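You operate a simulated robot arm through the tools that you are given. There is no shell and no other tool. Be economical: measure what you need, move in short steps, check, and stop when the job is done.

Carry out the task below with a simulated robot arm. There is one attempt and no reset: what you move stays moved.

Task
Power off, fit the steel roller in its brackets, latch it, lower the counter arm, then power on.

It is judged by the outcome, as a careful person would: the job done as asked, and still so three seconds after it is handed in. It fails if anything else is knocked over, pushed out of place, dropped, spilled or broken.

Robot
A 7-joint arm with a two-finger parallel gripper on a trunk, on a base that drives. Base frame: it is fixed to the floor where the robot stands at the start and does not move with it; the origin is under the middle of the robot, x ahead of it, y to its left, z up; the surface under the hand at the start is at about z = 820. Readings come in mm, rad, newtons and seconds.
Its first joint turns from -2.897 to 2.897 rad. Places, roughly: brake lever [600, 0, 1000]; counter arm [900, -200, 1400]; direction switch [800, 100, 900]; edge guide [1000, -100, 1500]; lamp switch [600, 200, 900]; pedal [300, -400, 100]; power switch [800, 0, 900]; roller brackets [700, -400, 900]; roller latch [600, -300, 900]; run button [600, 100, 900]; table handwheel [400, -500, 500]; table speed dial [700, 300, 900]; tension dial [800, 200, 900]; zero button [600, 200, 900]. Payload 3.43 kg.
Tool frame: the origin (TCP) lies between the finger pads and is the grasp point; the fingertips stand 34 mm ahead of it; z points along the fingers, y is the line along which they close. Largest opening 128 mm; finger width 24, thickness 12; the body of the gripper, 48 by 130 mm, starts 96 mm behind the TCP.
Orientation is told as [roll, pitch, yaw] about the base's x, y, z axes, in that order, counted from this pose: with the fingers straight down and closing along the base's y, the tool's x points along the base's -x, its y along +y and its z along -z.

Tools
- The arm moves only by the tool play_rows. Its argument "motion" is text: rows parted by semicolons, each of 7 numbers parted by spaces: the shift along the base's x, y, z in units of 40 mm (1.0 is 40 mm), then the turn, a rotation vector about the base's x, y, z in units of 6 degrees (1.0 is 6 degrees), then the gripper command, from -1 (fully open) to 1 (shut), values between in proportion. In form: tx ty tz wx wy wz fingers; .... A call has 1 to 8 rows; each row shifts and turns the commanded pose from where the row before left it. A call with a number of a shift or a turn outside -1 to 1 is refused whole. A row lasts 0.2 s, in which the tool goes at most 50 mm and 0.15 rad; a call with a longer step from one row to the next is refused whole, and so is a gripper value outside its range. A pose out of reach is approached as far as the arm can. The call stops where the force on the tool passes 90 N (or 10 N more than at its start, if that is more) or the arm is blocked; 0.2 s more then pass. The fingers move at their own pace (about 153 mm/s each) and stop on an object; they squeeze with about 26 N. The grip force told is the motor's: it shows also when the fingers shut on nothing. Time passes only in rows, and 0.2 s behind the last, so rows that do not move let the fingers close. The reply holds the time, the measured pose of the TCP, the force on the tool along the base axes, the opening and the grip force, in the units named above and with some noise, with the torque about the TCP (base axes, N m) and any sound that the robot's microphone picked up.
- Cameras (640 x 400 px; columns grow to the right, rows downward): "scene" is now at [181, 182.5, 1393]; the picture's right is [-0.53, -0.85, 0.01], its down [-0.35, 0.22, -0.91] and it looks along [0.77, -0.49, -0.41] (base axes); focal length 242 px, centre (320, 200). "wrist" rides on the gripper at [76, -11, -160] in the tool frame; the picture's right is [0.15, 0.99, 0.00], its down [-0.88, 0.13, -0.46] and it looks along [-0.45, 0.07, 0.89] (tool axes); focal length 234 px, centre (320, 200). There is no depth. A picture from a camera that has moved, and an enlarged one, comes with that camera's place and axes in the base frame and with its lens. The place of the scene camera against the robot may be out by one fixed shift of up to 12 mm in any direction.
- capture(camera): a new picture of that camera. It takes no simulated time.
- base_move(legs): drives the robot by 1 to 6 legs, each [ahead, turn to the left] in mm and rad, along the robot's own axes; the way and the turn of a leg run together, so that a leg with both is an arc; at most 1500 mm and 3.142 rad a leg. The arm and the cameras ride along, it lands a little off, and it stops where it bumps. It gives what a move gives.
- aim_head(pan, tilt): turns the head with the scene camera to pan (to the left, within 2.094 rad either way) and tilt (down, from -0.506 to 1.204), counted from straight ahead of the robot. It gives what a move gives.
- inspect(camera, box): a new picture of the part [left, top, right, bottom] of that camera's present view, enlarged. It takes no simulated time.
- sign_off(): hands the job in; it is judged then, once.

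Work in short steps. Places have to be worked out from the pictures, the camera data and where the tool is seen: move nearer, look again, correct. Check each grasp and each placing, and mend what went wrong. You have 120 turns and 78 pictures in all, those below and enlarged ones among them. Open the gripper and draw the arm clear of the work before you hand the job in, unless the task says otherwise; then end with one line.

The tools are called after "Emit:" as a command line: name --argument value ..., lists and objects as JSON in quotes. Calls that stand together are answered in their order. play_rows: Moves the arm, as the interface text tells. Its arguments: {"type":"object","properties":{"motion":{"type":"string"}},"required":["motion"]} The other tools are called the same way: base_move (legs) drives the base; aim_head (pan, tilt) turns the head that bears the scene camera; capture (camera) takes a picture; inspect (camera, box) takes an enlarged picture of a part of a camera's view; sign_off () hands the job in.

At the start:

```text
t: 0.0
tcp_pos: [546.1, -394.8, 999.3]
tcp_rot: [0.0, 0.003, 0.0]
force: [0.3, 0.0, 0.5]
ft_torque: [-0.03, -0.02, 0.03]
opening: 127.8
grip_force: 0.1
robot x, y, heading: [3.4, -9.3, 0.004]
head pan, tilt: [-0.562, 0.415]
```

scene: 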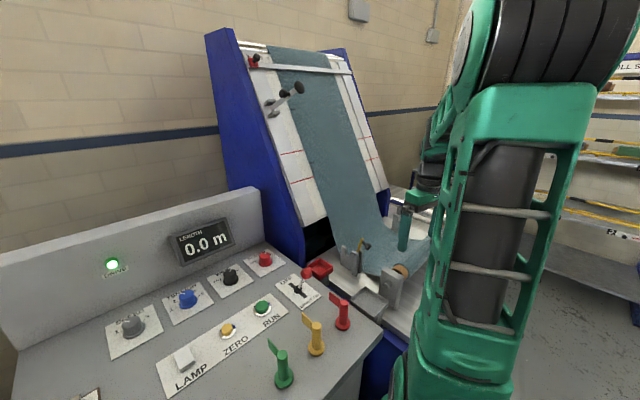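
wrist: 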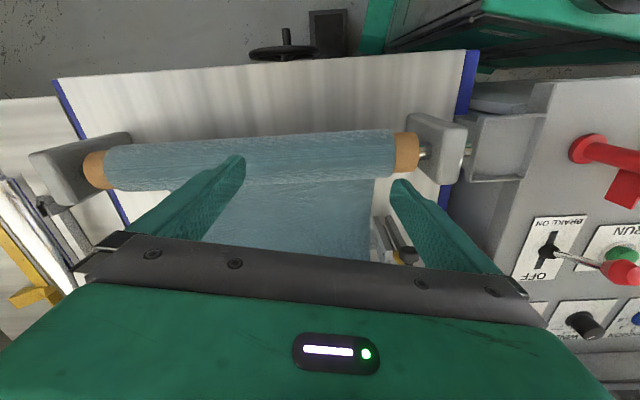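

The power lamp is lit and a fabric roll sits low on the table. I need to find the steel roller, its brackets, the latch and the power switch, so I enlarge parts of the views.

Emit:
inspect --camera "scene" --box '[220, 180, 460, 330]'

Emit:
inspect --camera "scene" --box '[80, 230, 400, 400]'

Emit:
inspect --camera "wrist" --box '[0, 100, 320, 300]'

```text
2.67 times, centred on (340, 255) of scene
camera zoom: at [181.0, 182.5, 1393.0], right [-0.53, -0.85, 0.01], down [-0.35, 0.22, -0.91], along [0.77, -0.49, -0.41], focal length 646 px, centre (267, 53)
```

zoom: 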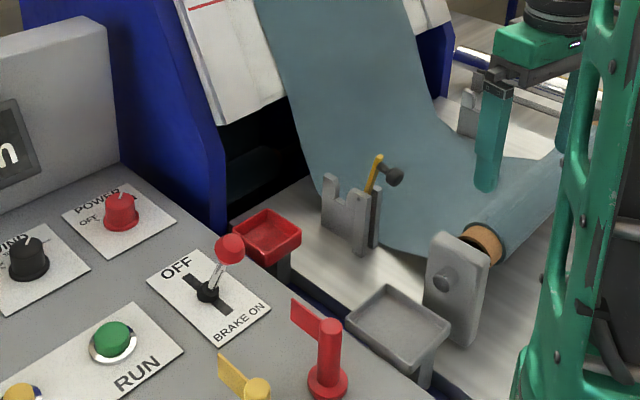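

```text
2.00 times, centred on (240, 315) of scene
camera zoom: at [181.0, 182.5, 1393.0], right [-0.53, -0.85, 0.01], down [-0.35, 0.22, -0.91], along [0.77, -0.49, -0.41], focal length 484 px, centre (480, -30)
```

zoom: 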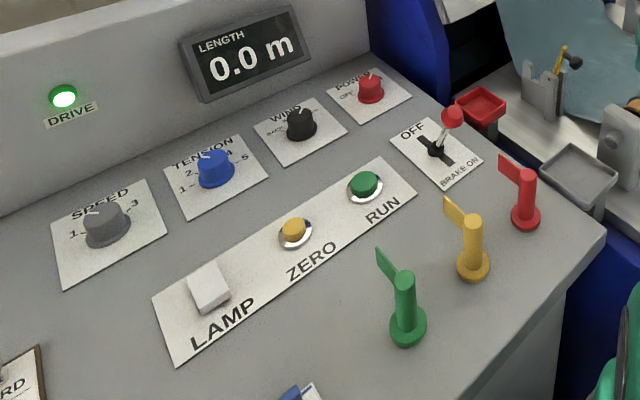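

```text
2.00 times, centred on (160, 200) of wrist
camera zoom: at [469.5, -405.7, 1158.4], right [-0.15, 0.99, 0.0], down [0.88, 0.13, 0.45], along [0.45, 0.07, -0.89], focal length 468 px, centre (640, 200)
```

zoom: 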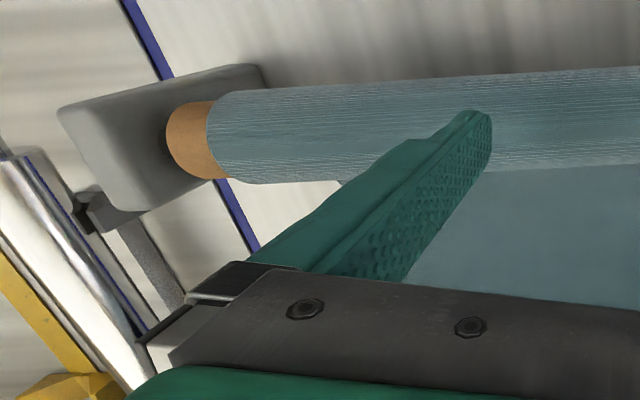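

The steel roller seems to lie just off the -y side of the table. I pan the head further right to see it.

Emit:
aim_head --pan -0.85 --tilt 0.6

Emit:
play_rows --motion "-0.2 -1 1 0 0 0 -1;-0.2 -1 1 0 0 0 -1;0 -1 1 0 0 0 -1;0 -1 0 0 0 0 -1;0 -1 0 0 0 0 -1"

Emit:
capture --camera "scene"

Emit:
capture --camera "wrist"

```text
t: 0.8
tcp_pos: [533.9, -393.5, 1004.7]
tcp_rot: [-0.002, -0.012, 0.0]
force: [-0.6, 0.3, -0.1]
ft_torque: [0.03, 0.0, -0.02]
opening: 128.3
grip_force: 0.1
robot x, y, heading: [-0.3, -6.2, 0.001]
head pan, tilt: [-0.85, 0.6]
```

```text
refused: row 1 steps farther than a row can; nothing moved
```

```text
72 pictures are left
camera scene: at [160.9, 165.4, 1376.6], right [-0.75, -0.66, 0.01], down [-0.38, 0.42, -0.82], along [0.54, -0.62, -0.57], focal length 242 px, centre (320, 200)
```

scene: 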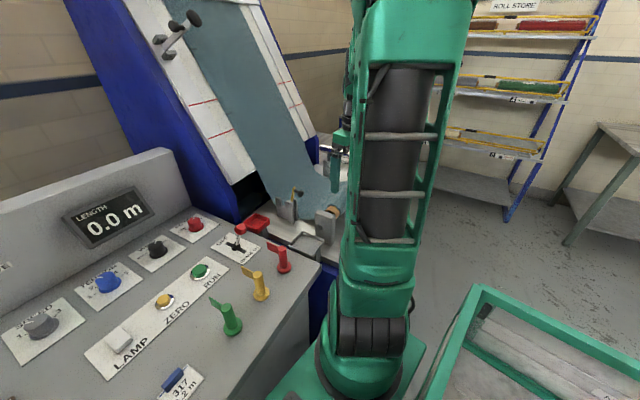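

```text
71 pictures are left
camera wrist: at [455.1, -405.4, 1164.3], right [-0.15, 0.99, 0.0], down [0.87, 0.13, 0.47], along [0.46, 0.07, -0.88], focal length 234 px, centre (320, 200)
```

wrist: 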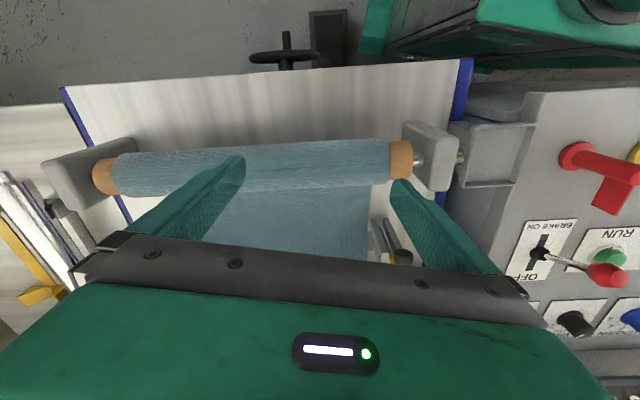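

I move the hand towards -y and up, to see the steel roller with the wrist camera.

Emit:
play_rows --motion "0 -0.85 0.8 0 0 0 -1;0 -0.85 0.8 0 0 0 -1;0 -0.85 0.8 0 0 0 -1;0 -0.85 0.8 0 0 0 -1;0 -1 0 0 0 0 -1;0 -1 0 0 0 0 -1;0 0 0 0 0 0 -1"

Emit:
capture --camera "wrist"

Emit:
capture --camera "scene"

```text
t: 2.4
tcp_pos: [533.9, -610.3, 1133.5]
tcp_rot: [0.0, -0.013, 0.0]
force: [0.0, -0.1, 1.3]
ft_torque: [0.01, 0.03, 0.0]
opening: 127.9
grip_force: 0.1
robot x, y, heading: [1.7, -5.2, 0.001]
head pan, tilt: [-0.85, 0.6]
```

```text
70 pictures are left
camera wrist: at [456.8, -620.7, 1291.8], right [-0.15, 0.99, 0.0], down [0.88, 0.13, 0.47], along [0.46, 0.07, -0.89], focal length 234 px, centre (320, 200)
```

wrist: 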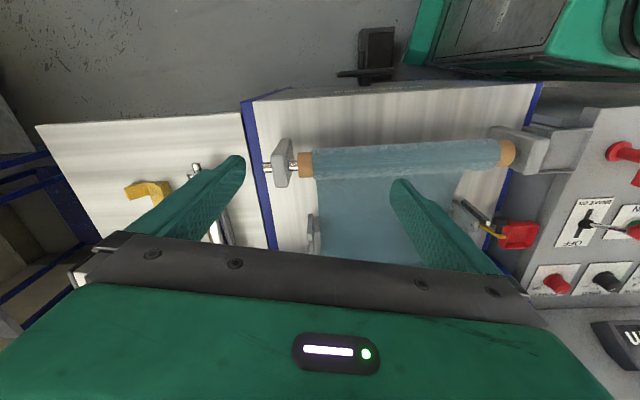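

```text
69 pictures are left
camera scene: at [160.8, 165.4, 1376.5], right [-0.75, -0.66, 0.01], down [-0.38, 0.42, -0.82], along [0.54, -0.62, -0.57], focal length 242 px, centre (320, 200)
```

scene: 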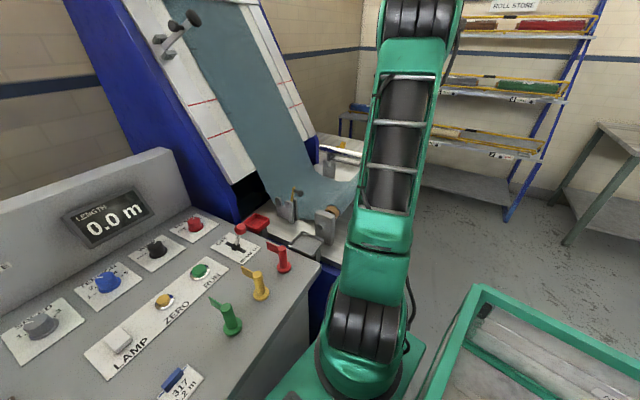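

The roller lies behind the left finger, oriented roughly along x. I go further to -y.

Emit:
play_rows --motion "0 -1 0 0 0 0 -1;0 -1 0 0 0 0 -1;0 -1 0 0 0 0 -1;0 -1 0 0 0 0 -1;0 -0.5 0 0 0 0 -1;0 0 0 0 0 0 -1"

Emit:
capture --camera "wrist"

```text
t: 3.8
tcp_pos: [533.9, -772.6, 1134.6]
tcp_rot: [0.001, -0.01, 0.002]
force: [0.7, 0.0, 0.1]
ft_torque: [-0.02, 0.01, -0.01]
opening: 128.0
grip_force: 0.1
out of reach, approached as far as the arm can: row 5
robot x, y, heading: [-2.4, -6.7, -0.001]
head pan, tilt: [-0.85, 0.6]
```

```text
68 pictures are left
camera wrist: at [456.0, -782.9, 1293.2], right [-0.15, 0.99, 0.0], down [0.88, 0.13, 0.47], along [0.46, 0.07, -0.88], focal length 234 px, centre (320, 200)
```

wrist: 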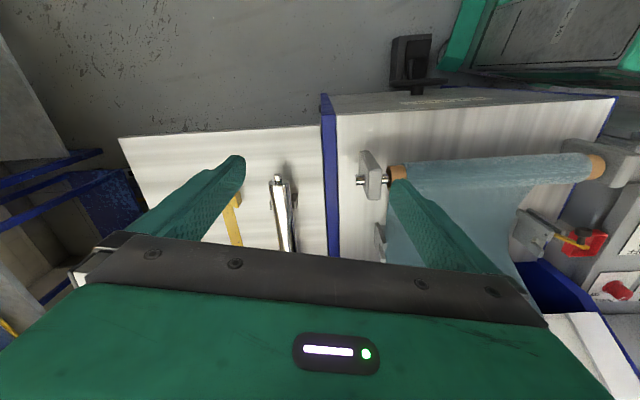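

I back the hand off in x so the rest of the roller comes out from under the gripper.

Emit:
play_rows --motion "-1 0 0 0 0 0 -1;-1 0 0 0 0 0 -1;-1 0 0 0 0 0 -1;-1 0 0 0 0 0 -1;-1 0 0 0 0 0 -1;0 0 0 0 0 0 -1"

Emit:
capture --camera "wrist"

```text
t: 5.2
tcp_pos: [334.2, -768.0, 1132.9]
tcp_rot: [-0.002, -0.013, -0.001]
force: [0.3, -0.3, 0.2]
ft_torque: [0.0, -0.02, 0.02]
opening: 128.0
grip_force: 0.1
robot x, y, heading: [2.0, -6.7, 0.001]
head pan, tilt: [-0.85, 0.6]
```

```text
67 pictures are left
camera wrist: at [255.6, -779.7, 1292.0], right [-0.15, 0.99, 0.0], down [0.88, 0.13, 0.47], along [0.46, 0.07, -0.88], focal length 234 px, centre (320, 200)
```

wrist: 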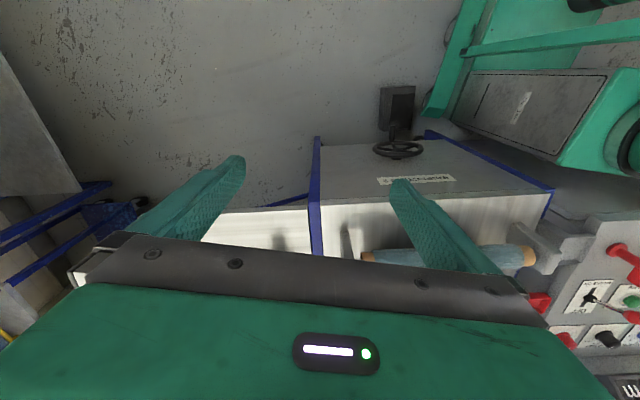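

That pushed it further under the gripper. I check the scene camera, which may now see past the arm.

Emit:
capture --camera "scene"

```text
66 pictures are left
camera scene: at [160.8, 165.3, 1376.5], right [-0.75, -0.66, 0.01], down [-0.38, 0.42, -0.82], along [0.54, -0.62, -0.57], focal length 242 px, centre (320, 200)
```

scene: 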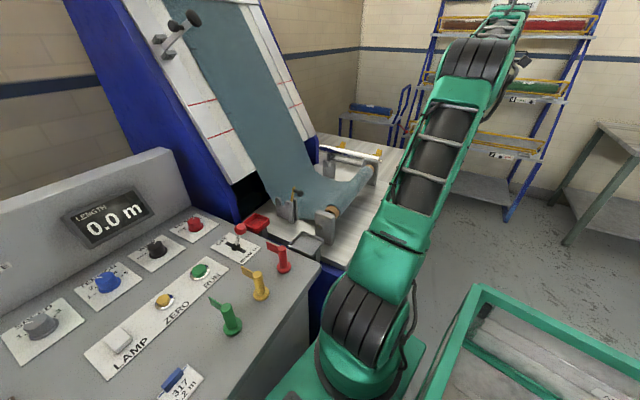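

Now the roller and table are in view; I enlarge them.

Emit:
inspect --camera "scene" --box '[250, 120, 420, 226]'

Emit:
inspect --camera "scene" --box '[160, 170, 340, 282]'

```text
3.76 times, centred on (335, 173) of scene
camera zoom: at [160.8, 165.3, 1376.5], right [-0.75, -0.66, 0.01], down [-0.38, 0.42, -0.82], along [0.54, -0.62, -0.57], focal length 912 px, centre (264, 302)
```

zoom: 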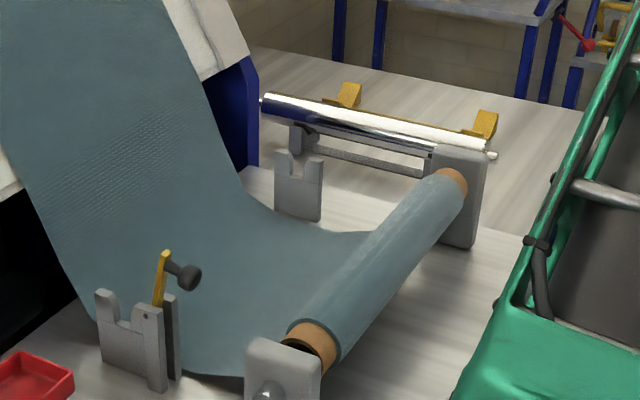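

```text
3.56 times, centred on (250, 226) of scene
camera zoom: at [160.8, 165.3, 1376.5], right [-0.75, -0.66, 0.01], down [-0.38, 0.42, -0.82], along [0.54, -0.62, -0.57], focal length 861 px, centre (569, 108)
```

zoom: 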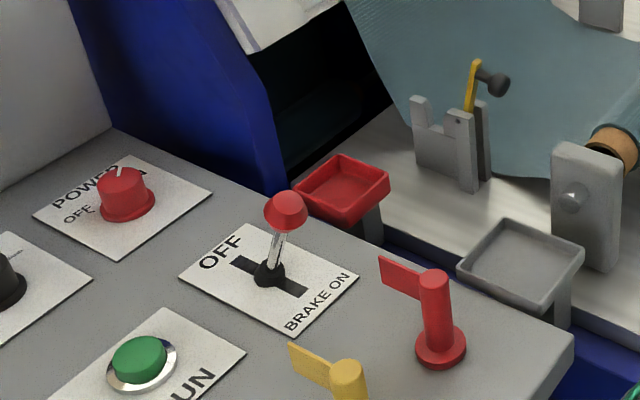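

The roller lies on yellow cradles on the side table, outside reach from here (about 1020 mm away), so the base will have to move. I look at the floor around the base first.

Emit:
aim_head --pan -1.3 --tilt 1.0

Emit:
capture --camera "scene"

Emit:
aim_head --pan -0.3 --tilt 1.2

Emit:
capture --camera "scene"

```text
t: 6.1
tcp_pos: [333.4, -770.0, 1133.3]
tcp_rot: [0.001, -0.012, 0.0]
force: [0.3, -0.1, -0.1]
ft_torque: [0.02, -0.03, 0.01]
opening: 127.8
grip_force: 0.1
robot x, y, heading: [3.9, -5.7, 0.002]
head pan, tilt: [-1.3, 1.0]
```

```text
63 pictures are left
camera scene: at [120.7, 164.6, 1345.1], right [-0.96, -0.27, 0.01], down [-0.23, 0.81, -0.54], along [0.13, -0.52, -0.84], focal length 242 px, centre (320, 200)
```

scene: 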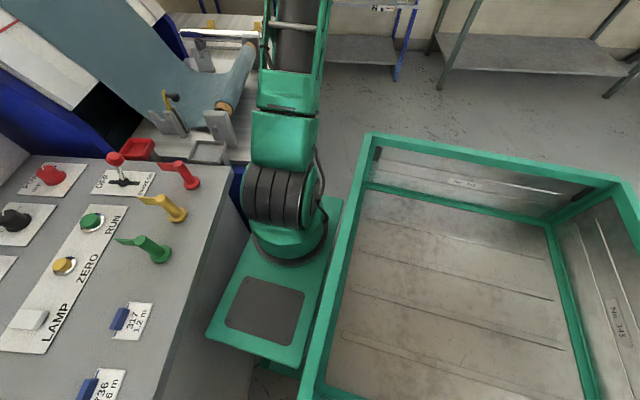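

```text
t: 7.4
tcp_pos: [334.2, -769.7, 1132.9]
tcp_rot: [-0.001, -0.013, -0.001]
force: [0.8, 0.3, -0.5]
ft_torque: [0.03, 0.02, 0.03]
opening: 128.0
grip_force: 0.0
robot x, y, heading: [4.9, -8.1, 0.0]
head pan, tilt: [-0.3, 1.201]
```

```text
62 pictures are left
camera scene: at [155.2, 215.1, 1332.0], right [-0.3, -0.96, 0.0], down [-0.9, 0.28, -0.35], along [0.33, -0.11, -0.94], focal length 242 px, centre (320, 200)
```

scene: 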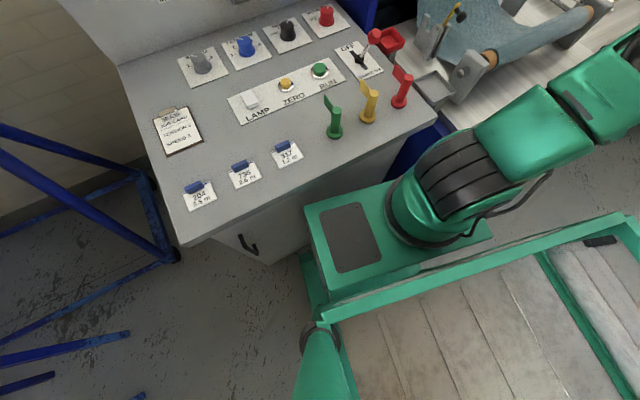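

The robot is a long truck hard against the machine, so driving is risky. I test first whether the arm can already reach over the roller, moving forward at this height.

Emit:
play_rows --motion "1 0.4 0 0 0 0 -1;1 0.4 0 0 0 0 -1;1 0.4 0 0 0 0 -1;1 0.4 0 0 0 0 -1;1 0.4 0 0 0 0 -1;1 0.2 0 0 0 0 -1;1 0.2 0 0 0 0 -1;1 0.2 0 0 0 0 -1"

Emit:
aim_head --pan -0.85 --tilt 0.6

Emit:
capture --camera "wrist"

```text
t: 9.2
tcp_pos: [652.1, -666.0, 1135.5]
tcp_rot: [-0.002, -0.013, 0.001]
force: [-0.5, 0.3, 0.5]
ft_torque: [0.0, -0.11, 0.0]
opening: 127.7
grip_force: 0.0
robot x, y, heading: [5.3, -5.1, -0.005]
head pan, tilt: [-0.3, 1.201]
```

```text
t: 10.2
tcp_pos: [653.1, -665.7, 1136.1]
tcp_rot: [-0.001, -0.01, 0.001]
force: [-0.4, -0.9, -0.1]
ft_torque: [0.0, 0.03, 0.02]
opening: 128.0
grip_force: 0.0
robot x, y, heading: [-0.4, -4.3, 0.005]
head pan, tilt: [-0.85, 0.6]
```

```text
61 pictures are left
camera wrist: at [574.3, -677.4, 1293.6], right [-0.15, 0.99, 0.0], down [0.88, 0.13, 0.47], along [0.46, 0.07, -0.89], focal length 234 px, centre (320, 200)
```

wrist: 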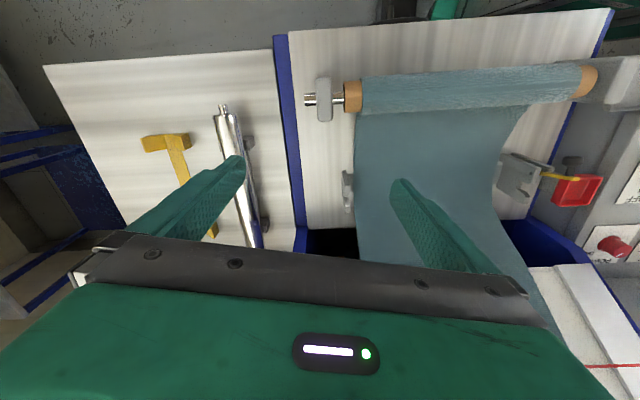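

Triangulating both views puts the roller at about (640,-820) to (960,-750) at z≈880, so the middle is roughly 1100 mm away. The base must shift towards -y by about 300 mm. I bring the arm back and look for obstacles at the side and behind.

Emit:
play_rows --motion "-1 0.3 0 0 0 0 -1;-1 0.3 0 0 0 0 -1;-1 0.3 0 0 0 0 -1;-1 0.3 0 0 0 0 -1;-1 0.3 0 0 0 0 -1;-1 0.3 0 0 0 0 -1;-1 0.3 0 0 0 0 -1"

Emit:
capture --camera "wrist"

Emit:
aim_head --pan -2.09 --tilt 0.5

Emit:
capture --camera "scene"

Emit:
aim_head --pan 2.09 --tilt 0.5

Emit:
capture --camera "scene"

```text
t: 11.8
tcp_pos: [371.2, -579.3, 1134.9]
tcp_rot: [-0.002, -0.011, 0.002]
force: [0.4, 0.0, -0.6]
ft_torque: [0.07, 0.04, -0.02]
opening: 128.1
grip_force: 0.1
robot x, y, heading: [2.3, -9.7, 0.001]
head pan, tilt: [-0.85, 0.6]
```

```text
60 pictures are left
camera wrist: at [293.6, -590.4, 1293.1], right [-0.15, 0.99, 0.0], down [0.88, 0.13, 0.47], along [0.46, 0.07, -0.89], focal length 234 px, centre (320, 200)
```

wrist: 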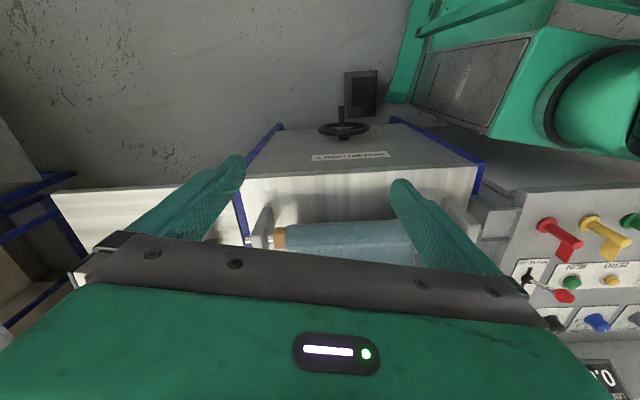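

```text
t: 13.2
tcp_pos: [371.9, -578.8, 1136.0]
tcp_rot: [-0.005, -0.011, 0.0]
force: [0.7, 0.3, 0.1]
ft_torque: [-0.01, 0.02, -0.01]
opening: 127.8
grip_force: 0.1
robot x, y, heading: [0.6, -8.5, 0.0]
head pan, tilt: [-2.089, 0.499]
```

```text
59 pictures are left
camera scene: at [57.6, 152.7, 1387.0], right [-0.87, 0.49, 0.01], down [0.22, 0.42, -0.88], along [-0.44, -0.76, -0.47], focal length 242 px, centre (320, 200)
```

scene: 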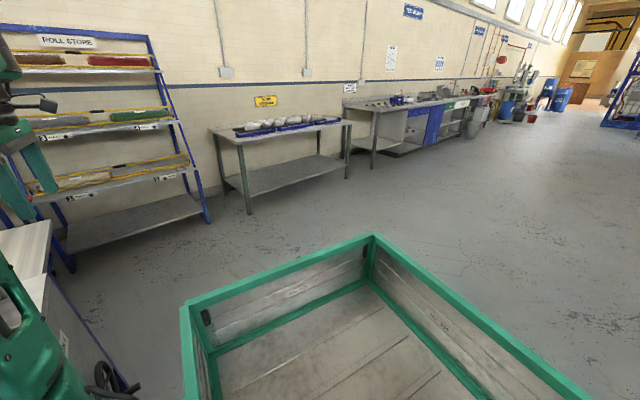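

```text
t: 16.6
tcp_pos: [371.4, -579.5, 1135.6]
tcp_rot: [-0.001, -0.011, 0.0]
force: [0.2, -0.3, -0.5]
ft_torque: [-0.05, 0.01, 0.0]
opening: 128.0
grip_force: 0.1
robot x, y, heading: [-1.0, -4.9, -0.002]
head pan, tilt: [2.089, 0.499]
```

```text
58 pictures are left
camera scene: at [57.6, 310.8, 1387.0], right [0.87, 0.5, -0.01], down [0.23, -0.42, -0.88], along [-0.44, 0.76, -0.47], focal length 242 px, centre (320, 200)
```

scene: 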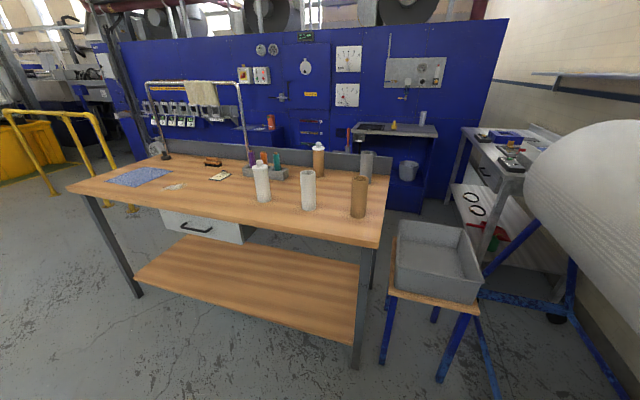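

Space behind and to the right is free; a workbench and stool stand to the left-rear, and the pedal sits just right of the chassis. Before driving I switch the power off from here: knob at about (810,-10,~890). I move the hand over for a look.

Emit:
play_rows --motion "0.55 1 0 0 0 0 -1;0.55 1 0 0 0 0 -1;0.55 1 0 0 0 0 -1;0.55 1 0 0 0 0 -1;0.55 1 0 0 0 0 -1;0.55 1 0 0 0 0 -1;0.55 1 0 0 0 0 -1"

Emit:
play_rows --motion "0.55 1 0 0 0 0 -1;0.55 1 0 0 0 0 -1;0.55 1 0 0 0 0 -1;0.55 1 0 0 0 0 -1;0.55 1 0 0 0 0 -1;0.55 1 0 0 0 0 -1;0.9 0.5 0 0 0 0 -1;0 0 -0.5 0 0 0 -1"

Emit:
capture --camera "wrist"

Emit:
aim_head --pan -0.56 --tilt 0.5

Emit:
capture --camera "scene"

```text
t: 18.2
tcp_pos: [526.3, -298.3, 1134.1]
tcp_rot: [-0.001, -0.012, 0.0]
force: [0.3, 0.2, -0.7]
ft_torque: [0.01, 0.0, 0.01]
opening: 128.1
grip_force: 0.1
robot x, y, heading: [1.0, -6.3, -0.002]
head pan, tilt: [2.089, 0.499]
```

```text
t: 20.0
tcp_pos: [695.2, -41.2, 1114.1]
tcp_rot: [0.0, -0.012, 0.001]
force: [0.3, -0.1, -0.2]
ft_torque: [-0.03, -0.01, -0.01]
opening: 128.1
grip_force: 0.1
robot x, y, heading: [1.4, -6.5, 0.0]
head pan, tilt: [2.089, 0.499]
```

```text
57 pictures are left
camera wrist: at [615.9, -52.4, 1272.8], right [-0.15, 0.99, 0.0], down [0.87, 0.13, 0.47], along [0.46, 0.07, -0.88], focal length 234 px, centre (320, 200)
```

wrist: 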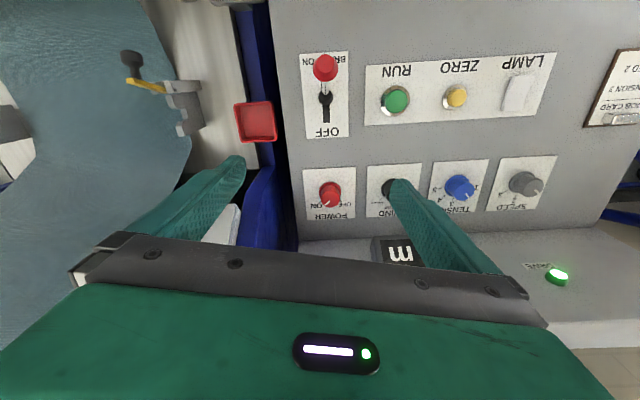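

```text
t: 22.4
tcp_pos: [694.2, -41.5, 1114.1]
tcp_rot: [0.0, -0.012, -0.001]
force: [-0.5, 0.0, 0.7]
ft_torque: [0.0, 0.0, -0.05]
opening: 128.2
grip_force: 0.0
robot x, y, heading: [2.4, -4.2, 0.003]
head pan, tilt: [-0.56, 0.499]
```

```text
56 pictures are left
camera scene: at [179.8, 183.5, 1385.4], right [-0.53, -0.85, 0.01], down [-0.42, 0.25, -0.87], along [0.74, -0.47, -0.49], focal length 242 px, centre (320, 200)
```

scene: 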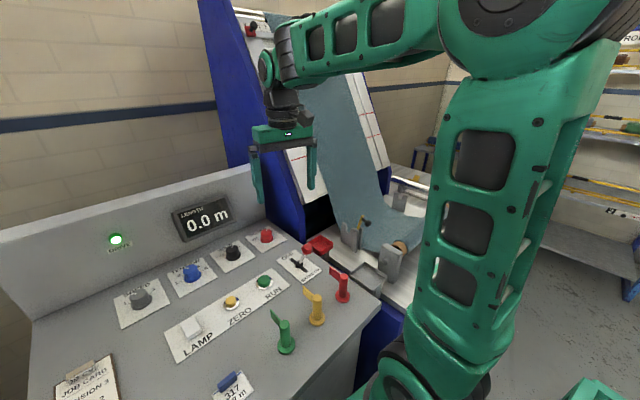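

Clear view of the console and the power knob; I enlarge it.

Emit:
inspect --camera "wrist" --box '[290, 155, 370, 225]'

```text
5.71 times, centred on (330, 190) of wrist
camera zoom: at [615.8, -52.7, 1273.1], right [-0.15, 0.99, 0.0], down [0.88, 0.13, 0.47], along [0.46, 0.07, -0.88], focal length 1338 px, centre (263, 257)
```

zoom: 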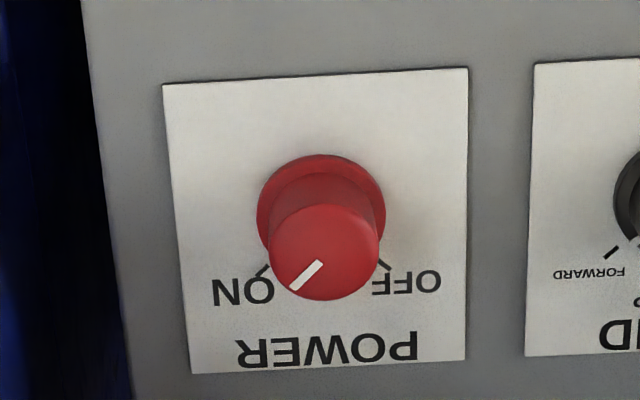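

The pointer is at ON; OFF is 90° counter-clockwise from above. Both views put the knob top at (794,-6,924). I yaw the hand -45° above it, then will grip and turn +90°.

Emit:
play_rows --motion "0.31 0.11 0 0 0 -0.94 -1;0.31 0.11 0 0 0 -0.94 -1;0.31 0.11 0 0 0 -0.94 -1;0.31 0.11 0 0 0 -0.94 -1;0.31 0.11 0 0 0 -0.94 -1;0.31 0.11 0 0 0 -0.94 -1;0.31 0.11 0 0 0 -0.94 -1;0.31 0.11 0 0 0 -0.94 -1"

Emit:
play_rows --motion "0 0 -1 0 0 0 -1;0 0 -1 0 0 0 -1;0 0 -0.3 0 0 0 -0.3;0 0 0 0 0 0 -0.3"

Emit:
inspect --camera "scene" --box '[200, 140, 360, 300]'

Emit:
capture --camera "wrist"

```text
t: 24.1
tcp_pos: [793.3, -5.4, 1113.8]
tcp_rot: [-0.003, -0.012, -0.788]
force: [-0.2, -1.1, 1.2]
ft_torque: [0.03, -0.02, 0.01]
opening: 128.0
grip_force: 0.0
robot x, y, heading: [-0.5, -8.2, -0.003]
head pan, tilt: [-0.56, 0.499]
```

```text
t: 25.1
tcp_pos: [793.1, -7.7, 1022.2]
tcp_rot: [-0.002, -0.014, -0.786]
force: [-0.1, 0.3, -0.2]
ft_torque: [0.0, -0.01, 0.0]
opening: 83.3
grip_force: 0.1
robot x, y, heading: [3.7, -5.2, 0.003]
head pan, tilt: [-0.56, 0.499]
```

```text
2.50 times, centred on (280, 220) of scene
camera zoom: at [179.8, 183.5, 1385.4], right [-0.53, -0.85, 0.01], down [-0.42, 0.25, -0.87], along [0.74, -0.47, -0.49], focal length 605 px, centre (420, 150)
```

zoom: 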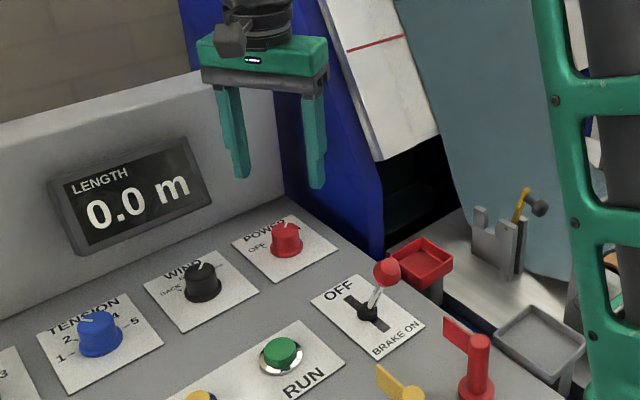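

```text
53 pictures are left
camera wrist: at [729.4, 40.8, 1181.0], right [0.6, 0.8, 0.0], down [0.71, -0.53, 0.47], along [0.37, -0.28, -0.88], focal length 234 px, centre (320, 200)
```

wrist: 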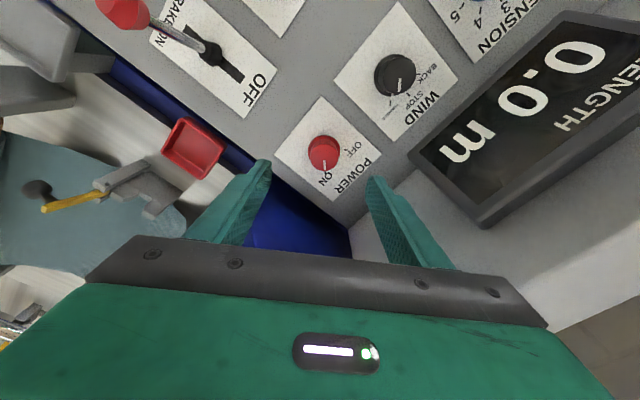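

Alignment agrees within a few mm. I descend around the knob.

Emit:
play_rows --motion "-0.05 0.05 -0.7 0 0 0 -0.3;0 0 -0.7 0 0 0 -0.3;0 0 -0.6 0 0 0 -0.3;0 0 0 0 0 0 -0.3"

Emit:
inspect --camera "scene" --box '[220, 190, 320, 265]'

```text
t: 26.1
tcp_pos: [790.9, -5.7, 942.1]
tcp_rot: [-0.002, -0.012, -0.788]
force: [0.8, 0.0, 0.2]
ft_torque: [0.0, 0.0, -0.01]
opening: 83.3
grip_force: 0.1
robot x, y, heading: [2.9, -5.8, -0.006]
head pan, tilt: [-0.56, 0.499]
```

```text
5.33 times, centred on (270, 228) of scene
camera zoom: at [179.8, 183.5, 1385.4], right [-0.53, -0.85, 0.01], down [-0.42, 0.25, -0.87], along [0.74, -0.47, -0.49], focal length 1292 px, centre (587, 53)
```

zoom: 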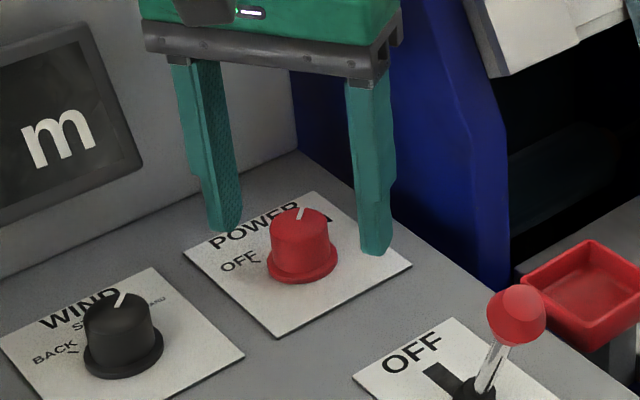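

The fingers straddle the knob. I close on it.

Emit:
play_rows --motion "-0.08 0.03 0 0 0 0 -0.3;0 0 0 0 0 0 1;0 0 0 0 0 0 1;0 0 0 0 0 0 1"

```text
t: 27.1
tcp_pos: [792.5, 0.9, 942.8]
tcp_rot: [0.006, -0.015, -0.776]
force: [46.6, 47.7, -6.1]
ft_torque: [1.99, -0.55, 0.89]
opening: 32.6
grip_force: 45.1
robot x, y, heading: [0.6, -7.9, 0.001]
head pan, tilt: [-0.56, 0.499]
```

Gripped with a 32.6 mm opening, but the hand is about 6 mm off centre along the closing line. I re-centre the command to relieve the side load.

Emit:
play_rows --motion "0.12 0.14 0 0 0 0 1;0 0 0 0 0 0 1"

```text
t: 27.8
tcp_pos: [792.1, 2.3, 943.3]
tcp_rot: [-0.001, -0.014, -0.791]
force: [9.3, 19.5, 12.5]
ft_torque: [0.31, -0.76, 0.26]
opening: 32.7
grip_force: 45.1
robot x, y, heading: [1.4, -9.1, -0.004]
head pan, tilt: [-0.56, 0.499]
```

Load is low now. I turn +90° counter-clockwise.

Emit:
play_rows --motion "0 0.04 0 0 0 0.95 1;0 0 0 0 0 0.95 1;0 0 0 0 0 0.95 1;0 0 0 0 0 0.95 1;0 0 0 0 0 0.95 1;0 0 0 0 0 0.95 1;0 0 0 0 0 0.95 1;0 0 0 0 0 0.95 1"

Emit:
play_rows --motion "0 0 0 0 0 0.95 1;0 0 0 0 0 0.95 1;0 0 0 0 0 0.95 1;0 0 0 0 0 0.95 1;0 0 0 0 0 0.95 1;0 0 0 0 0 0.95 1;0 0 0 0 0 0.95 1;0 0 0 0 0 0.95 1"

Emit:
capture --camera "scene"

```text
t: 29.6
tcp_pos: [793.1, -7.2, 941.6]
tcp_rot: [-0.007, -0.01, -0.01]
force: [-19.5, -72.5, 8.9]
ft_torque: [-2.48, 0.35, -0.65]
opening: 32.8
grip_force: 45.6
robot x, y, heading: [4.7, -3.7, -0.004]
head pan, tilt: [-0.56, 0.499]
```

```text
t: 31.5
tcp_pos: [783.6, -8.0, 955.1]
tcp_rot: [-0.021, -0.021, 0.778]
force: [1.0, 0.0, -0.6]
ft_torque: [0.03, 0.03, -0.03]
opening: 0.1
grip_force: 33.5
robot x, y, heading: [1.3, -7.0, 0.002]
head pan, tilt: [-0.56, 0.499]
stopped in row 8: the force on the tool passed its limit at 91 N (the readings are from after the stop); the commanded pose is now the measured one
```

```text
51 pictures are left
camera scene: at [179.4, 183.1, 1385.4], right [-0.53, -0.85, 0.01], down [-0.42, 0.25, -0.87], along [0.74, -0.47, -0.49], focal length 242 px, centre (320, 200)
```

scene: 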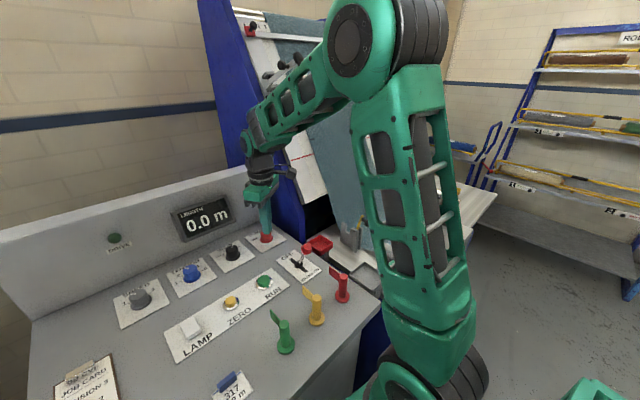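

The drive lamp is out; the fingers slipped off the knob at the end. I raise the hand straight up and check the knob.

Emit:
play_rows --motion "0 0 1 0 0 0 0.5;0 0 1 0 0 0 0;0 0 1 0 0 0 -0.5;0 0 1 0 0 0 -1;0 0 0.8 0 0 -0.5 -1"

Emit:
inspect --camera "scene" --box '[90, 190, 320, 300]'

```text
t: 32.7
tcp_pos: [783.9, -6.9, 1144.6]
tcp_rot: [-0.023, -0.022, 0.726]
force: [0.2, 0.1, 0.2]
ft_torque: [-0.01, 0.02, -0.02]
opening: 128.2
grip_force: 0.1
robot x, y, heading: [-0.5, -9.2, 0.002]
head pan, tilt: [-0.56, 0.499]
```

```text
2.78 times, centred on (205, 245) of scene
camera zoom: at [180.0, 183.3, 1385.3], right [-0.53, -0.85, 0.01], down [-0.42, 0.25, -0.87], along [0.74, -0.47, -0.49], focal length 674 px, centre (640, 75)
```

zoom: 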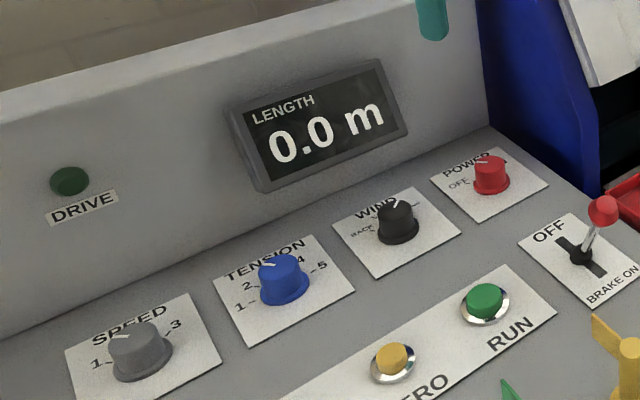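

Power is off. I retract the arm to the right-front driving pose, undoing the yaw and slight tilt.

Emit:
play_rows --motion "-1 -0.2 0 0.2 0.2 -0.9 -1;-1 -0.4 0 0 0 -0.9 -1;-0.8 -0.8 0 0 0 -0.9 -1;-0.7 -0.9 0 0 0 -0.9 -1;-0.6 -0.9 0 0 0 -0.9 -1;-0.6 -0.9 0 0 0 -0.9 -1;-0.6 -0.9 0 0 0 -0.9 -1;-0.6 -0.9 0 0 0 -0.6 -1"

Emit:
play_rows --motion "-0.6 -0.9 0 0 0 0 -1;-0.6 -0.9 0 0 0 0 -1;-0.6 -0.9 0 0 0 0 -1;-0.6 -0.9 0 0 0 0 -1;-0.6 -0.9 0 0 0 0 -1;-0.6 -0.9 0 0 0 0 -1"

Emit:
base_move --legs '[[-350, 0], [0, 1.0]]'

Emit:
capture --camera "scene"

```text
t: 34.5
tcp_pos: [549.4, -244.6, 1144.6]
tcp_rot: [0.007, -0.016, 0.002]
force: [0.5, 0.2, 0.3]
ft_torque: [-0.05, 0.02, 0.0]
opening: 128.1
grip_force: 0.0
robot x, y, heading: [0.4, -9.7, 0.001]
head pan, tilt: [-0.56, 0.499]
```

```text
t: 35.9
tcp_pos: [407.0, -459.9, 1145.1]
tcp_rot: [0.006, -0.015, 0.002]
force: [1.1, -0.1, 0.4]
ft_torque: [-0.06, -0.02, 0.03]
opening: 127.8
grip_force: 0.1
robot x, y, heading: [3.0, -4.9, -0.001]
head pan, tilt: [-0.56, 0.499]
```

```text
t: 41.1
tcp_pos: [251.6, 85.9, 1145.2]
tcp_rot: [0.006, -0.015, 0.998]
force: [0.8, -0.8, 0.0]
ft_torque: [-0.02, 0.04, 0.0]
opening: 128.0
grip_force: 0.2
robot x, y, heading: [-340.9, -13.2, 0.992]
head pan, tilt: [-0.56, 0.499]
```

```text
49 pictures are left
camera scene: at [-402.6, 248.9, 1385.4], right [0.42, -0.91, 0.01], down [-0.44, -0.21, -0.87], along [0.79, 0.36, -0.49], focal length 242 px, centre (320, 200)
```

scene: 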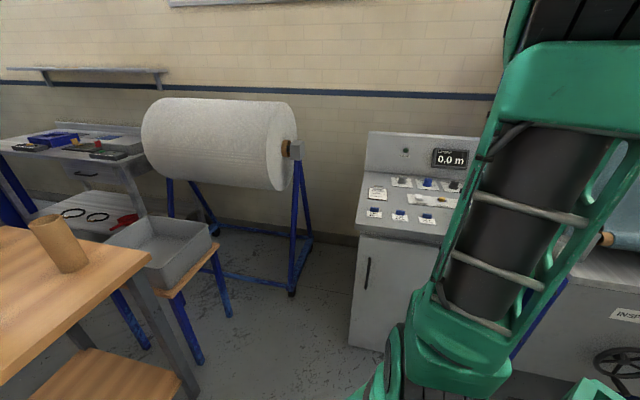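

The turn went cleanly. Now I back up 1000 mm, turn back, and come partway forward.

Emit:
base_move --legs '[[-1000, 0], [0, -0.992], [500, 0]]'

Emit:
aim_head --pan -0.1 --tilt 0.6

Emit:
capture --camera "scene"

```text
t: 51.7
tcp_pos: [15.5, -1279.6, 1151.7]
tcp_rot: [0.006, -0.031, 0.01]
force: [0.1, -0.2, 0.8]
ft_torque: [-0.01, 0.01, 0.0]
opening: 127.9
grip_force: 0.1
robot x, y, heading: [-377.7, -842.0, 0.006]
head pan, tilt: [-0.56, 0.499]
```

```text
t: 52.6
tcp_pos: [1.1, -1278.2, 1155.5]
tcp_rot: [0.005, -0.042, 0.007]
force: [-0.5, 0.2, -0.1]
ft_torque: [0.02, 0.05, -0.02]
opening: 127.9
grip_force: 0.0
robot x, y, heading: [-379.3, -839.9, 0.004]
head pan, tilt: [-0.099, 0.6]
```

```text
48 pictures are left
camera scene: at [-190.9, -609.9, 1376.1], right [-0.09, -1.0, 0.0], down [-0.57, 0.05, -0.82], along [0.81, -0.08, -0.58], focal length 242 px, centre (320, 200)
```

scene: 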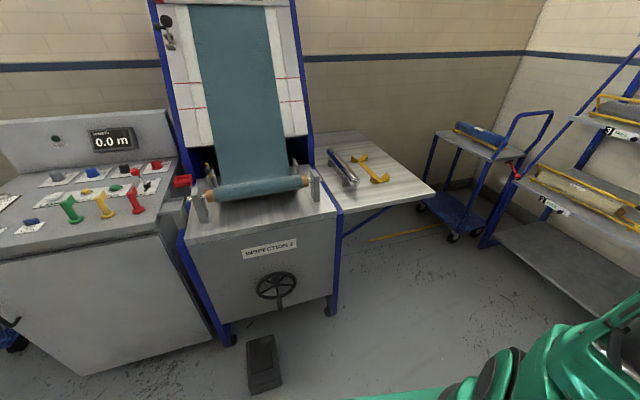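

Unobstructed view of everything now. I enlarge the roller/bracket area and the counter arm.

Emit:
inspect --camera "scene" --box '[180, 130, 400, 240]'

Emit:
inspect --camera "scene" --box '[290, 140, 400, 210]'

Emit:
inspect --camera "scene" --box '[140, 0, 240, 70]'

Emit:
inspect --camera "scene" --box '[180, 150, 260, 220]'

```text
2.91 times, centred on (290, 185) of scene
camera zoom: at [-190.9, -609.9, 1376.1], right [-0.09, -1.0, 0.0], down [-0.57, 0.05, -0.82], along [0.81, -0.08, -0.58], focal length 704 px, centre (407, 244)
```

zoom: 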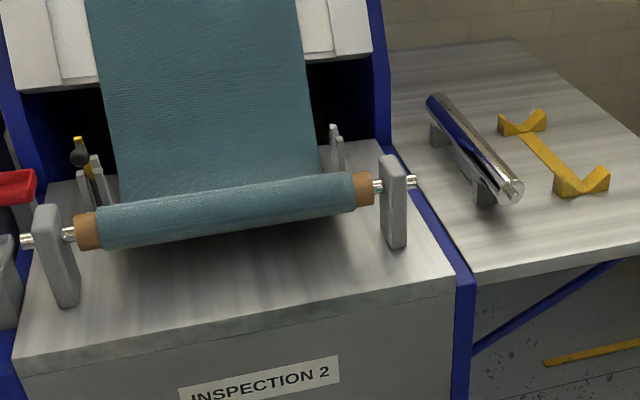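

```text
5.71 times, centred on (345, 175) of scene
camera zoom: at [-190.9, -609.9, 1376.1], right [-0.09, -1.0, 0.0], down [-0.57, 0.05, -0.82], along [0.81, -0.08, -0.58], focal length 1384 px, centre (177, 343)
```

zoom: 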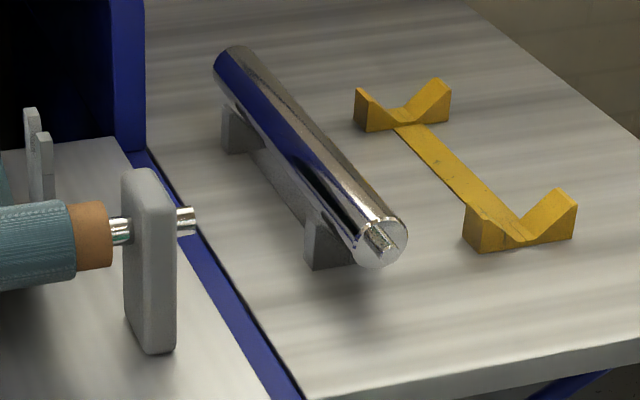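

```text
5.71 times, centred on (190, 35) of scene
camera zoom: at [-190.9, -609.9, 1376.1], right [-0.09, -1.0, 0.0], down [-0.57, 0.05, -0.82], along [0.81, -0.08, -0.58], focal length 1384 px, centre (1063, 1143)
```

zoom: 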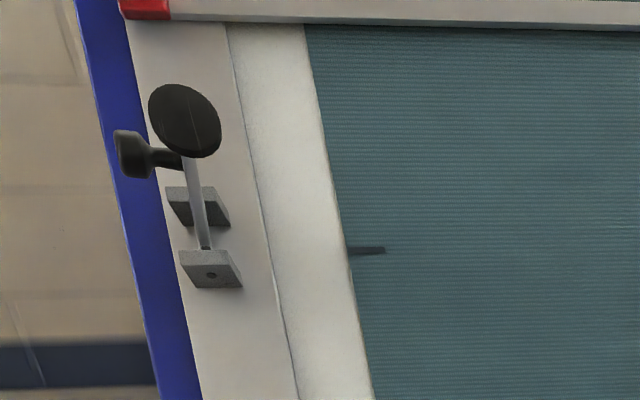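

```text
5.71 times, centred on (220, 185) of scene
camera zoom: at [-190.9, -609.9, 1376.1], right [-0.09, -1.0, 0.0], down [-0.57, 0.05, -0.82], along [0.81, -0.08, -0.58], focal length 1384 px, centre (891, 286)
```

zoom: 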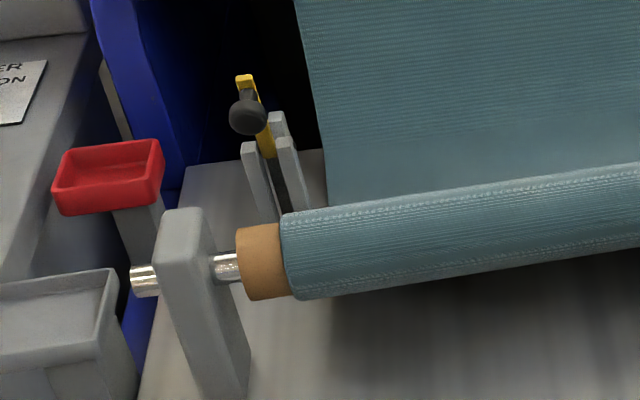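

The roller (with axle stubs) rests on a grey stand: ends near (620,-830) and (915,-766), z≈880. The brackets are near (686,-258) and (755,-590); the machine is yawed about 11°. I drive 320 mm forward.

Emit:
base_move --legs '[[320, 0]]'

Emit:
play_rows --motion "0.6 0.9 0 0 0.2 0 -1;0.6 0.9 0 0 0.2 0 -1;0.6 0.9 0 0 0 0 -1;0.6 0.9 0 0 0 0 -1;0.6 0.9 0 0 0 0 -1;0.6 0.9 0 0 0 0 -1;0.6 0.9 0 0 0 0 -1;0.6 0.9 0 0 0 0 -1"

Emit:
capture --camera "wrist"

Emit:
capture --camera "scene"

```text
t: 54.8
tcp_pos: [321.8, -1275.8, 1154.8]
tcp_rot: [0.006, -0.042, 0.013]
force: [0.2, 0.6, 1.2]
ft_torque: [0.0, -0.02, -0.01]
opening: 128.0
grip_force: 0.0
robot x, y, heading: [-57.6, -838.1, 0.006]
head pan, tilt: [-0.099, 0.6]
```

```text
t: 56.6
tcp_pos: [501.5, -985.8, 1158.9]
tcp_rot: [0.005, -0.015, 0.01]
force: [-0.6, 0.0, 1.0]
ft_torque: [0.03, -0.01, -0.01]
opening: 128.1
grip_force: 0.1
robot x, y, heading: [-56.3, -834.0, 0.012]
head pan, tilt: [-0.099, 0.6]
```

```text
43 pictures are left
camera wrist: at [423.2, -998.6, 1316.7], right [-0.16, 0.99, 0.0], down [0.87, 0.14, 0.47], along [0.46, 0.08, -0.88], focal length 234 px, centre (320, 200)
```

wrist: 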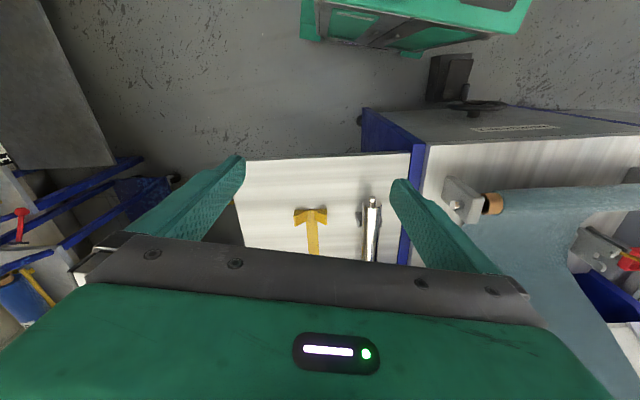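

```text
42 pictures are left
camera scene: at [129.1, -606.5, 1376.2], right [-0.09, -1.0, 0.0], down [-0.57, 0.05, -0.82], along [0.81, -0.07, -0.58], focal length 242 px, centre (320, 200)
```

scene: 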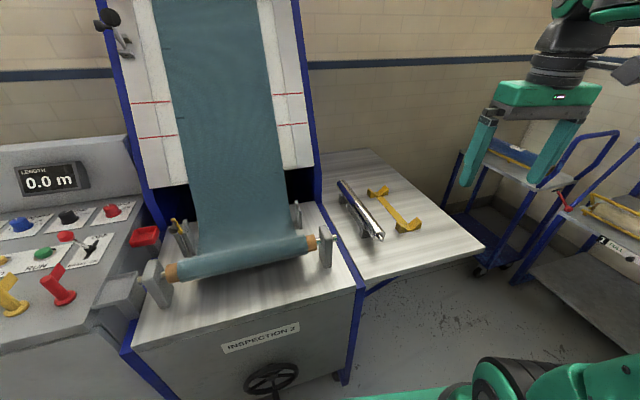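

Good view. I enlarge the roller and the brackets from this closer place.

Emit:
inspect --camera "scene" --box '[310, 165, 430, 250]'

Emit:
inspect --camera "scene" --box '[140, 190, 340, 310]'

```text
4.71 times, centred on (370, 208) of scene
camera zoom: at [129.1, -606.5, 1376.2], right [-0.09, -1.0, 0.0], down [-0.57, 0.05, -0.82], along [0.81, -0.07, -0.58], focal length 1140 px, centre (85, 165)
```

zoom: 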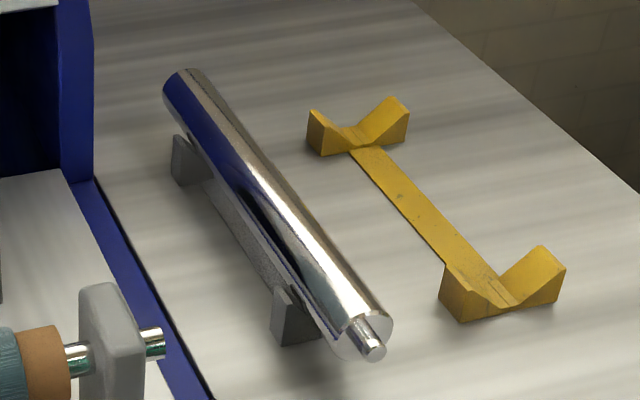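

```text
3.20 times, centred on (240, 250) of scene
camera zoom: at [129.1, -606.5, 1376.2], right [-0.09, -1.0, 0.0], down [-0.57, 0.05, -0.82], along [0.81, -0.07, -0.58], focal length 775 px, centre (576, 40)
```

zoom: 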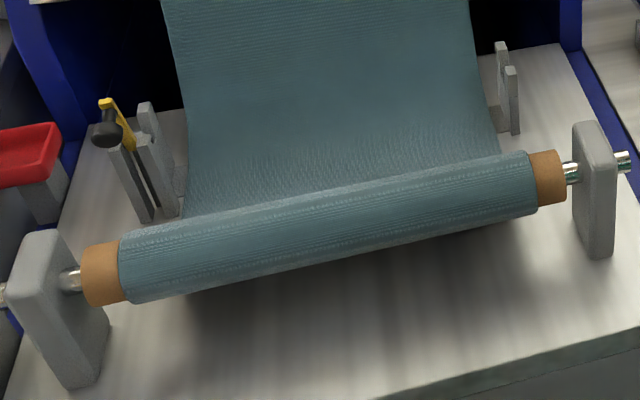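

Both views agree: roller body ends about (654,-836) and (966,-770), axis z≈858, centre (810,-803). I enlarge each bracket to understand notch and latch.

Emit:
inspect --camera "scene" --box '[160, 210, 210, 262]'

Emit:
inspect --camera "scene" --box '[280, 195, 320, 237]'

```text
7.69 times, centred on (185, 236) of scene
camera zoom: at [129.1, -606.5, 1376.2], right [-0.09, -1.0, 0.0], down [-0.57, 0.05, -0.82], along [0.81, -0.07, -0.58], focal length 1863 px, centre (1358, -77)
```

zoom: 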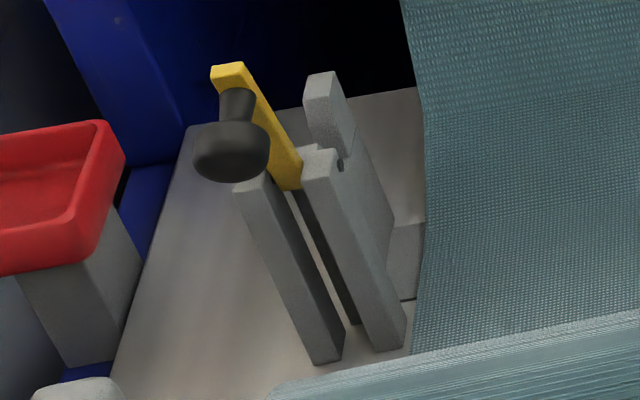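

```text
9.52 times, centred on (300, 216) of scene
camera zoom: at [129.1, -606.5, 1376.2], right [-0.09, -1.0, 0.0], down [-0.57, 0.05, -0.82], along [0.81, -0.07, -0.58], focal length 2306 px, centre (510, 48)
```

zoom: 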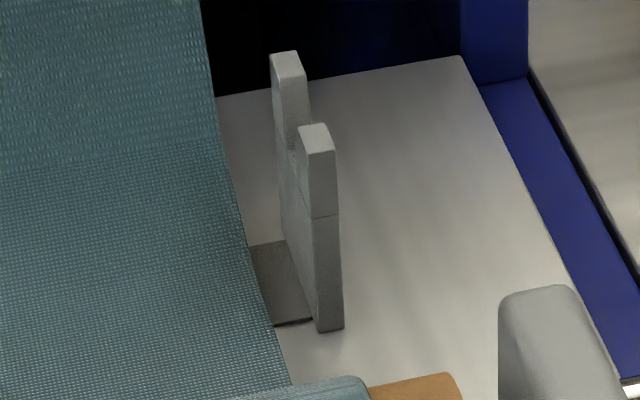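

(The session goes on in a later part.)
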